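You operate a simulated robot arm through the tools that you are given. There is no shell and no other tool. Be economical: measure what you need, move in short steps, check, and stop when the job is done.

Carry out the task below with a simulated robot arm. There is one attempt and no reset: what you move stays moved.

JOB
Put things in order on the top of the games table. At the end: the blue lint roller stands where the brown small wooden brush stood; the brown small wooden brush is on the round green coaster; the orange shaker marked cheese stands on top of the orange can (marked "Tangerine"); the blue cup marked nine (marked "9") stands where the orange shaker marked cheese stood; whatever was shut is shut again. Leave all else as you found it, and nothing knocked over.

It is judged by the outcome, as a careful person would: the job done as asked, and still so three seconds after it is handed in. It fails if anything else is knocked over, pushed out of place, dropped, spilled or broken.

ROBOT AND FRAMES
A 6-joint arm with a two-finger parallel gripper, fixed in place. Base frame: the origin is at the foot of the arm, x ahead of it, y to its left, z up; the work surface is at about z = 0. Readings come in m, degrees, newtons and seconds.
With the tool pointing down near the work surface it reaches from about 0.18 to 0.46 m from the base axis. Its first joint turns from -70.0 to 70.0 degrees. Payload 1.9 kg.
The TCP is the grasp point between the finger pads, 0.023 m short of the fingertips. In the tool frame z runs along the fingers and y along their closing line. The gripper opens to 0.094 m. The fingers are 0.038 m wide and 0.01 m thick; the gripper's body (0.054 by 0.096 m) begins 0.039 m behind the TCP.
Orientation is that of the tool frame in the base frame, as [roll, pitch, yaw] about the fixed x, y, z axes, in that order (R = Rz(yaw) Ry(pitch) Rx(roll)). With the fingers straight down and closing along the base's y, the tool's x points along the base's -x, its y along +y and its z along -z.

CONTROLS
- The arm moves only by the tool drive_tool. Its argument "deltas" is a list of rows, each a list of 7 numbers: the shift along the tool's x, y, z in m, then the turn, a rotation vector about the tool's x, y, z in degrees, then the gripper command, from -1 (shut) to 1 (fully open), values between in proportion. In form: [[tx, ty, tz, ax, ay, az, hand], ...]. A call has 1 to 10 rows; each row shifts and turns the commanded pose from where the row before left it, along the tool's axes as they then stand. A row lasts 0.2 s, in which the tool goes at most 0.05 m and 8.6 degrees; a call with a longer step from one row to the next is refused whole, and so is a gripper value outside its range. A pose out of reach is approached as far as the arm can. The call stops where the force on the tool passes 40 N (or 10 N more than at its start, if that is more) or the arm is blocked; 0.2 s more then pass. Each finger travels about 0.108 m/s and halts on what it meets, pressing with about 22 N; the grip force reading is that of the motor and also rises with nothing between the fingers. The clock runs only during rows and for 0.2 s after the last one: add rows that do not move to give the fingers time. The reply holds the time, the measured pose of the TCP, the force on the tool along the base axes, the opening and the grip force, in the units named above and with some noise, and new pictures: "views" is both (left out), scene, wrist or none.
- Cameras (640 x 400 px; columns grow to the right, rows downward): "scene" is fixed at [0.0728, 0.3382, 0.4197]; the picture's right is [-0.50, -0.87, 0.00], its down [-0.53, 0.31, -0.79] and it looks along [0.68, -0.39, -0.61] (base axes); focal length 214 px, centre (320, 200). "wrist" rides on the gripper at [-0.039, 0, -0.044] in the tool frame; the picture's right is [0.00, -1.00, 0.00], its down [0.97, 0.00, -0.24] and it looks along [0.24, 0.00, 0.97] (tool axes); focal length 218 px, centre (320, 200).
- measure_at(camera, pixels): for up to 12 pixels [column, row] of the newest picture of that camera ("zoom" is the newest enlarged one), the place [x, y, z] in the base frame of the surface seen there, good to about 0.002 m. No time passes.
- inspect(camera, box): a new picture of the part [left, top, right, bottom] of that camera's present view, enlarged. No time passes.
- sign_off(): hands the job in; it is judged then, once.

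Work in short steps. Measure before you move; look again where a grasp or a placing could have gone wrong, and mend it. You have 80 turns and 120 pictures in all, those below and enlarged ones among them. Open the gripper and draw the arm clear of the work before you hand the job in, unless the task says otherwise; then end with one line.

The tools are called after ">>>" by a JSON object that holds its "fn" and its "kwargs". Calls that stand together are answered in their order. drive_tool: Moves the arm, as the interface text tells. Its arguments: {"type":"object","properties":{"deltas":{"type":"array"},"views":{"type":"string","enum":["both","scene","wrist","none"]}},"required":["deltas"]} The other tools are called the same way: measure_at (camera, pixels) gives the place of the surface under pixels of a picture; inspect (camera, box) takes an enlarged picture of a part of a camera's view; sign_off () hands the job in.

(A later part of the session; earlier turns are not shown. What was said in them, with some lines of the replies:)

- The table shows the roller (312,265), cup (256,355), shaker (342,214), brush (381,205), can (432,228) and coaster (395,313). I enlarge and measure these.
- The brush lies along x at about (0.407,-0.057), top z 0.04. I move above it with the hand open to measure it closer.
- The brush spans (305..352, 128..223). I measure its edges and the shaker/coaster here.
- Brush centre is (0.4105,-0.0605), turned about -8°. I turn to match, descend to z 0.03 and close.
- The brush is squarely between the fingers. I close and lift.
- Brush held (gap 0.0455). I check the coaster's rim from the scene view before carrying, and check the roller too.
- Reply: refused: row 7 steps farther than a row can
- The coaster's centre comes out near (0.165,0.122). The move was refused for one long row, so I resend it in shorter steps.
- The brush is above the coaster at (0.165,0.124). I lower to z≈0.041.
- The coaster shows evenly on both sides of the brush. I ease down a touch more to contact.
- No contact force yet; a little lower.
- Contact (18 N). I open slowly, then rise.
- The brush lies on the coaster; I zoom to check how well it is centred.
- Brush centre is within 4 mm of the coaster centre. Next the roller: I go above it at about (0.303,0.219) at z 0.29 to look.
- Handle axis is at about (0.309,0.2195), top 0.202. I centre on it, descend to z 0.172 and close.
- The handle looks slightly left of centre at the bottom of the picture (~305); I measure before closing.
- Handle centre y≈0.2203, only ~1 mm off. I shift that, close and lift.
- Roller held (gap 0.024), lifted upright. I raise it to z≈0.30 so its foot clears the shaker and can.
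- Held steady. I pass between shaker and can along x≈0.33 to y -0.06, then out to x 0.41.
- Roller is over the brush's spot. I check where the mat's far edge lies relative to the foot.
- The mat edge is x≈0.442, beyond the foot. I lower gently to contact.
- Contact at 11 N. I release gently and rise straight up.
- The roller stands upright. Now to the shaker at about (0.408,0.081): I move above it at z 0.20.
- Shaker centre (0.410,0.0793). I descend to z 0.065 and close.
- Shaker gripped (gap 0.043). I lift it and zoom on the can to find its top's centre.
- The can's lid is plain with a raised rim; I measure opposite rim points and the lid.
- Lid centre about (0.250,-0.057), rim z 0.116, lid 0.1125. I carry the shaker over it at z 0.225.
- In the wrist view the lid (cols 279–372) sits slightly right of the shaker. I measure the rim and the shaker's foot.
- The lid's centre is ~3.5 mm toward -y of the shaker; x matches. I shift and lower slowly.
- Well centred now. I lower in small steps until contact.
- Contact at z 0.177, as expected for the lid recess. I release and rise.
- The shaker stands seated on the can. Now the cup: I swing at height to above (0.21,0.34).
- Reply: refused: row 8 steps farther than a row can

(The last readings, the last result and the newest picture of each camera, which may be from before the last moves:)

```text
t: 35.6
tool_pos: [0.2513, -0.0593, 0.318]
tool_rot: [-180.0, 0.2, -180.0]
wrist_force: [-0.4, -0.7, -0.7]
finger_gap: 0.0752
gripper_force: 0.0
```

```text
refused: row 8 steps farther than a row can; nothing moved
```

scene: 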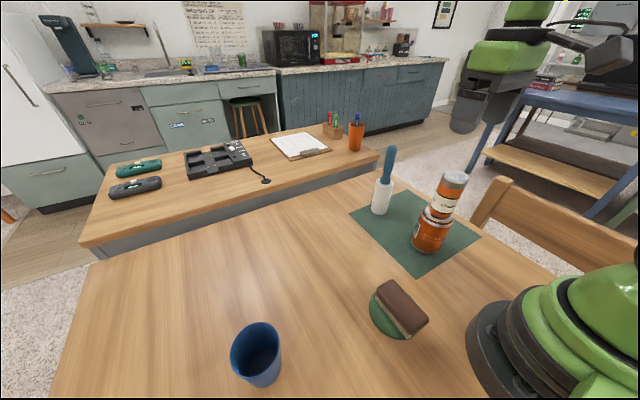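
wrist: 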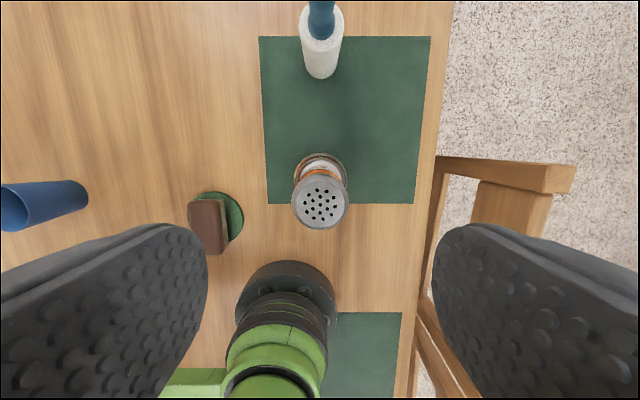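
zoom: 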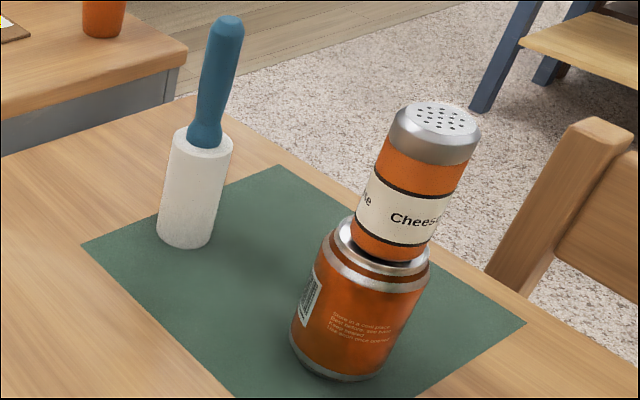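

The last row combination was slightly too long; I resend it with that row shortened.

>>> {"fn": "drive_tool", "kwargs": {"deltas": [[0, 0.045, 0, 0, 0, 0, 1], [0, 0.045, 0, 0, 0, 0, 1], [0, 0.045, 0, 0, 0, 0, 1], [0, 0.045, 0, 0, 0, 0, 1], [0.01, 0.045, 0, 0, 0, 0, 1], [0.01, 0.045, 0, 0, 0, 0, 1], [0.01, 0.045, 0, 0, 0, 0, 1], [0.01, 0.045, 0.01, 0, 0, 0, 1], [0, 0.03, 0.03, 0, 0, 0, 1], [0, 0, 0, 0, 0, 0, 1]]}}

```text
t: 37.8
tool_pos: [0.2117, 0.3317, 0.2756]
tool_rot: [179.9, 0.0, 179.9]
wrist_force: [0.0, 0.3, 0.5]
finger_gap: 0.0938
gripper_force: 0.1
```

scene: 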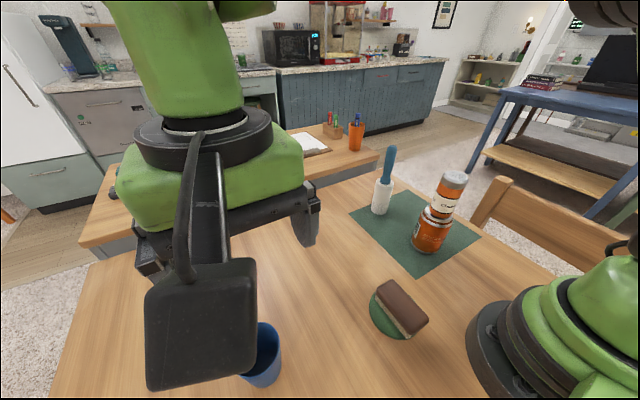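
wrist: 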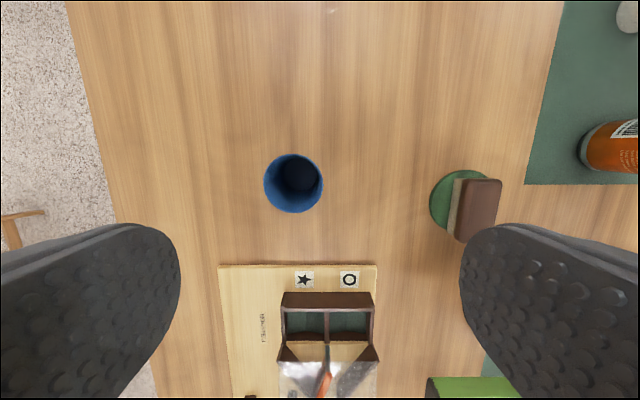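

The cup's rim spans (264..323, 154..213). I measure rim, height and the tray beneath.

>>> {"fn": "measure_at", "kwargs": {"camera": "wrist", "pixels": [[266, 184], [321, 184], [293, 156], [293, 211], [300, 178], [293, 210], [300, 270], [325, 300], [320, 290], [370, 295]]}}

>>> {"fn": "inspect", "kwargs": {"camera": "wrist", "box": [200, 140, 400, 400]}}

```text
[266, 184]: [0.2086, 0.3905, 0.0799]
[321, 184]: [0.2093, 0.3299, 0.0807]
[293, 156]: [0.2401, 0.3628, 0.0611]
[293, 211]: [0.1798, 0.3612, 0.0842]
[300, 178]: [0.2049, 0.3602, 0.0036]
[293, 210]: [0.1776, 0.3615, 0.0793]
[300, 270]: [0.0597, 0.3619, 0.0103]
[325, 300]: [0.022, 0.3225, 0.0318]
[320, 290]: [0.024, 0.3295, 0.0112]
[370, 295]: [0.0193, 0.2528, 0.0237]
```

```text
1.54 times, centred on (300, 270) of wrist
```

zoom: 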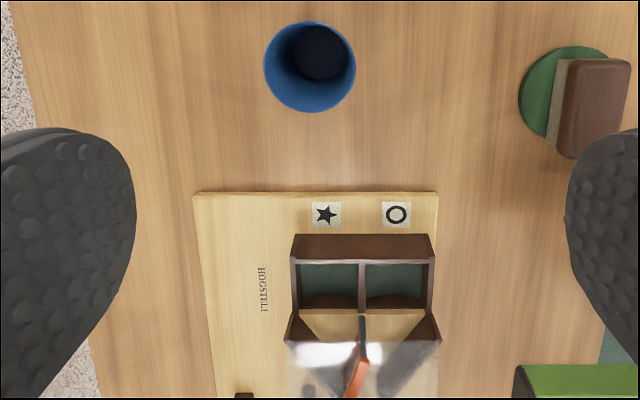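

Cup: centre (0.2095,0.3605), rim 0.062 wide, top 0.084, empty. I centre over it and descend to z 0.054.

>>> {"fn": "drive_tool", "kwargs": {"deltas": [[0.002, 0.0288, 0.03, 0, 0, 0, 1], [0, 0, 0.045, 0, 0, 0, 1], [0, 0, 0.045, 0, 0, 0, 1], [0, 0, 0, 0, 0, 0, 1]], "views": "wrist"}}

```text
t: 38.8
tool_pos: [0.2073, 0.362, 0.1574]
tool_rot: [180.0, 0.1, 180.0]
wrist_force: [-0.4, -0.4, -0.1]
finger_gap: 0.094
gripper_force: 0.1
```

wrist: 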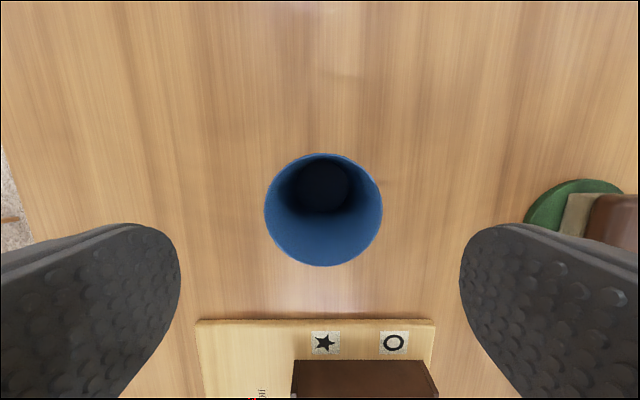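

Rim spans cols 264–382 (centre 323); I confirm with a measurement.

>>> {"fn": "measure_at", "kwargs": {"camera": "wrist", "pixels": [[266, 210], [380, 210], [323, 155], [323, 265]]}}

```text
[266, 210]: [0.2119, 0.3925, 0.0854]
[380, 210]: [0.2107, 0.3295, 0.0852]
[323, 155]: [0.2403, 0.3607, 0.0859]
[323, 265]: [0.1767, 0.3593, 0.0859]
```

Centre (0.2085,0.361), rim z 0.086. I trim, descend and close gently.

>>> {"fn": "drive_tool", "kwargs": {"deltas": [[-0.0012, -0.001, 0.03, 0, 0, 0, 1], [0, 0, 0.04, 0, 0, 0, 1], [0, 0, 0.0334, 0, 0, 0, 1], [0, 0, 0, 0, 0, 0, 1], [0, 0, 0, 0, 0, 0, 0.4], [0, 0, 0, 0, 0, 0, 0], [0, 0, 0, 0, 0, 0, -0.5], [0, 0, 0, 0, 0, 0, -1], [0, 0, 0, 0, 0, 0, -1]]}}

```text
t: 40.8
tool_pos: [0.2096, 0.3581, 0.0555]
tool_rot: [180.0, 0.0, 180.0]
wrist_force: [-0.4, 0.5, 0.2]
finger_gap: 0.0659
gripper_force: 22.2
```

scene: 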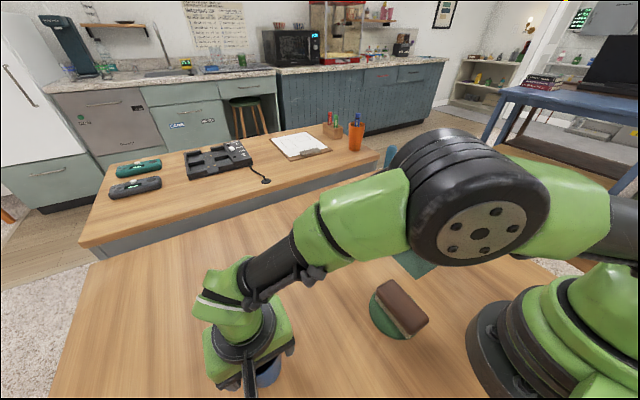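
wrist: 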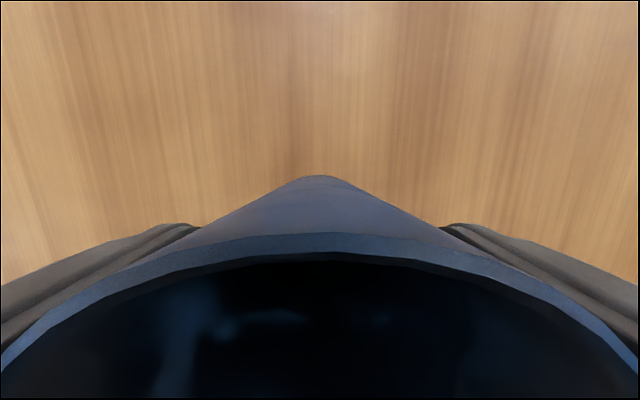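

Cup gripped (gap 0.066). I lift and check it comes along.

>>> {"fn": "drive_tool", "kwargs": {"deltas": [[0, 0, -0.01, 0, 0, 0, -1], [0, 0, -0.03, 0, 0, 0, -1], [0, 0, -0.04, 0, 0, 0, -1], [0, 0, -0.02, 0, 0, 0, -1], [0, 0, 0, 0, 0, 0, -1]]}}

```text
t: 42.0
tool_pos: [0.2101, 0.3583, 0.1531]
tool_rot: [179.9, 0.0, 179.9]
wrist_force: [-0.9, 0.3, -0.4]
finger_gap: 0.0658
gripper_force: 22.1
```

scene: 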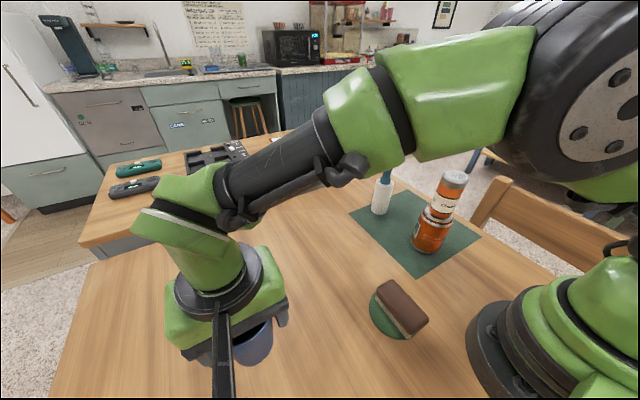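
wrist: 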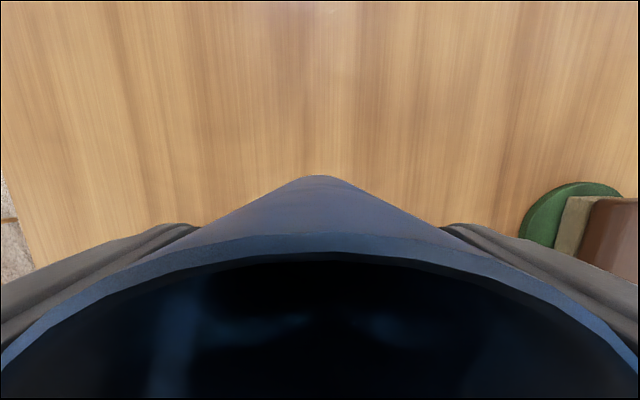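

Cup is held. I carry it to over (0.410,0.079) along a clear line.

>>> {"fn": "drive_tool", "kwargs": {"deltas": [[-0.025, -0.0349, 0, 0, 0, 0, -1], [-0.025, -0.0349, 0, 0, 0, 0, -1], [-0.025, -0.0349, 0, 0, 0, 0, -1], [-0.025, -0.0349, 0, 0, 0, 0, -1], [-0.025, -0.0349, 0, 0, 0, 0, -1], [-0.025, -0.0349, 0, 0, 0, 0, -1], [-0.025, -0.0349, 0, 0, 0, 0, -1], [-0.025, -0.0349, 0, 0, 0, 0, -1], [0, 0, 0.03, 0, 0, 0, -1], [0, 0, 0, 0, 0, 0, -1]]}}

```text
t: 44.2
tool_pos: [0.4083, 0.0785, 0.1224]
tool_rot: [180.0, 0.1, 179.9]
wrist_force: [0.3, -0.2, 0.4]
finger_gap: 0.0658
gripper_force: 21.9
```

scene: 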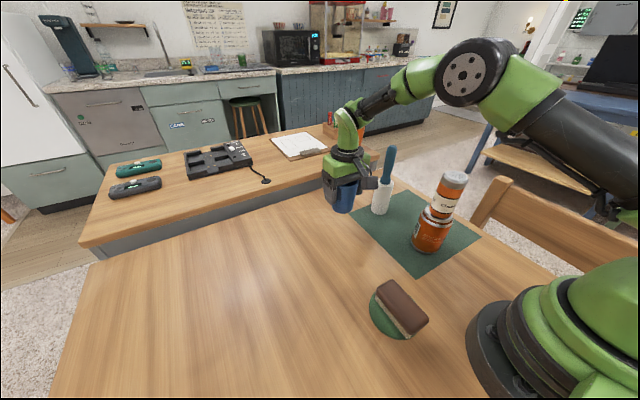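
wrist: 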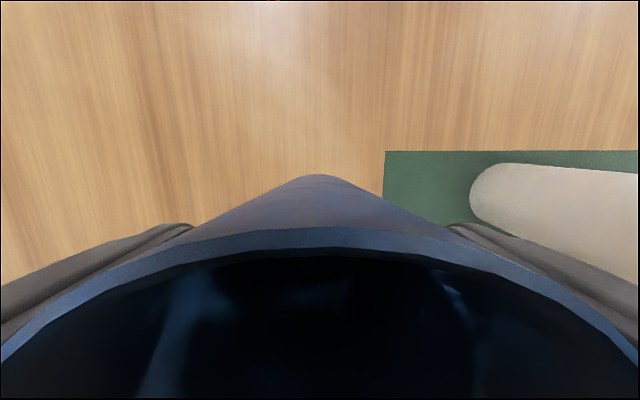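

I trim 1 mm and lower towards z≈0.055.

>>> {"fn": "drive_tool", "kwargs": {"deltas": [[-0.0015, 0.001, 0.03, 0, 0, 0, -1], [0, 0, 0.025, 0, 0, 0, -1], [0, 0, 0.009, 0, 0, 0, -1], [0, 0, 0.002, 0, 0, 0, -1], [0, 0, 0, 0, 0, 0, -1]], "views": "none"}}

```text
t: 45.4
tool_pos: [0.4106, 0.0796, 0.0583]
tool_rot: [180.0, 0.0, -180.0]
wrist_force: [-0.4, -0.1, -0.7]
finger_gap: 0.0655
gripper_force: 21.8
```

No contact yet; I creep further.

>>> {"fn": "drive_tool", "kwargs": {"deltas": [[0, 0, 0.0015, 0, 0, 0, -1], [0, 0, 0.001, 0, 0, 0, -1], [0, 0, 0.001, 0, 0, 0, -1], [0, 0, 0, 0, 0, 0, -1]], "views": "none"}}

```text
t: 46.4
tool_pos: [0.4125, 0.0811, 0.0548]
tool_rot: [-179.9, 0.0, -179.9]
wrist_force: [0.2, -0.2, -0.2]
finger_gap: 0.0656
gripper_force: 22.2
```

>>> {"fn": "drive_tool", "kwargs": {"deltas": [[0, 0, 0.001, 0, 0, 0, -1], [0, 0, 0.0005, 0, 0, 0, -1], [0, 0, 0, 0, 0, 0, -1]], "views": "none"}}

```text
t: 47.2
tool_pos: [0.4124, 0.0807, 0.0534]
tool_rot: [179.9, 0.1, -179.9]
wrist_force: [-0.3, 0.9, 7.9]
finger_gap: 0.0655
gripper_force: 21.9
```

Contact at 8 N. I open and rise straight up.

>>> {"fn": "drive_tool", "kwargs": {"deltas": [[0, 0, 0, 0, 0, 0, 0.5], [0, 0, 0, 0, 0, 0, 0.9], [0, 0, 0, 0, 0, 0, 0.9], [0, 0, -0.03, 0, 0, 0, 0.9], [0, 0, -0.04, 0, 0, 0, 0.9], [0, 0, -0.05, 0, 0, 0, 0.9], [0, 0, -0.05, 0, 0, 0, 0.9], [0, 0, -0.05, 0, 0, 0, 0.9], [0, 0, 0, 0, 0, 0, 0.9]]}}

>>> {"fn": "inspect", "kwargs": {"camera": "scene", "box": [320, 140, 480, 260]}}

```text
t: 49.2
tool_pos: [0.4105, 0.0791, 0.2728]
tool_rot: [-180.0, 0.2, 180.0]
wrist_force: [-0.6, -0.5, 0.1]
finger_gap: 0.0893
gripper_force: 0.1
```

scene: 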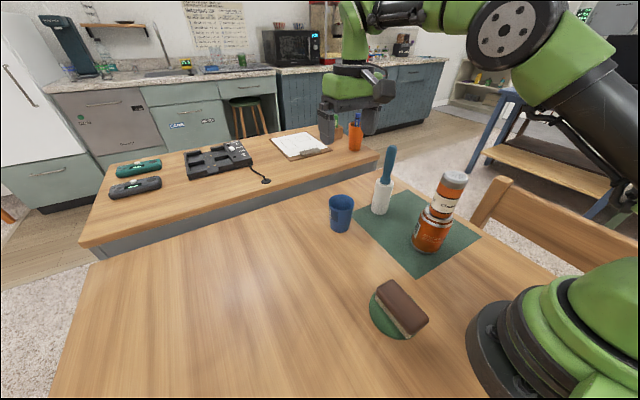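
wrist: 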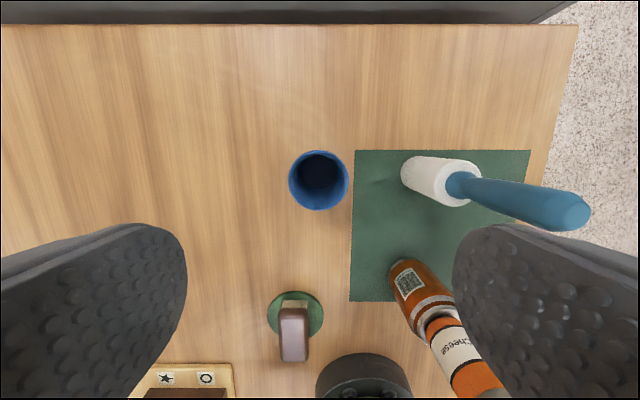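

```text
3.33 times, centred on (400, 200) of scene
```

zoom: 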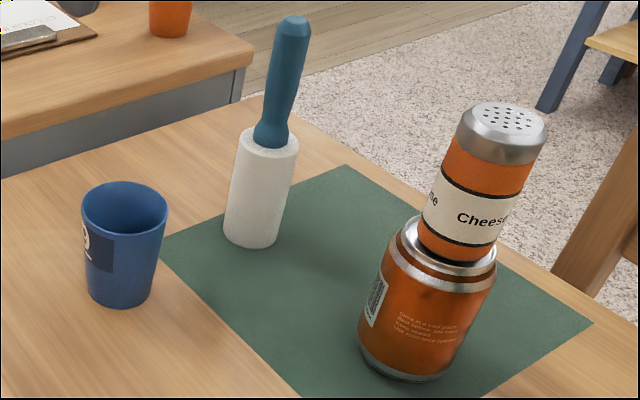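

All four are in place and upright. I draw the arm back and up, clear of everything.

>>> {"fn": "drive_tool", "kwargs": {"deltas": [[0.02, 0.005, -0.03, 0, 0, 0, 0.9], [0.04, 0.005, -0.02, 0, 0, 0, 0.9], [0.04, 0, -0.01, 0, 0, 0, 1], [0.04, 0, 0, 0, 0, 0, 1], [0, 0, 0, 0, 0, 0, 1]]}}

```text
t: 50.4
tool_pos: [0.2704, 0.0901, 0.332]
tool_rot: [180.0, 0.1, 179.9]
wrist_force: [0.0, -0.3, 0.2]
finger_gap: 0.0938
gripper_force: 0.1
```

scene: 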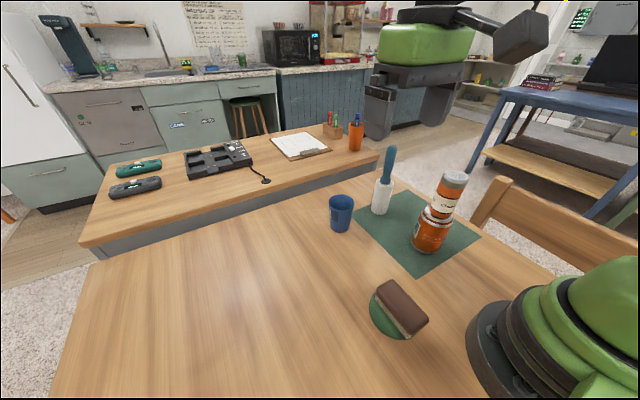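
wrist: 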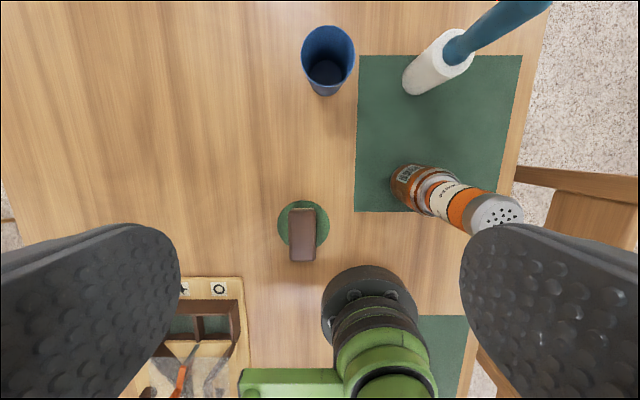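

The pictures show everything in place, the gripper is open and the arm is clear, so I hand the job in.

>>> {"fn": "sign_off", "kwargs": {}}

```text
The job is handed in.
```

The job is done and handed in: the lint roller stands where the brush stood, the brush is on the coaster, the cheese shaker stands on the Tangerine can, and the cup marked 9 stands where the shaker stood; nothing was knocked over, and nothing had to be opened.
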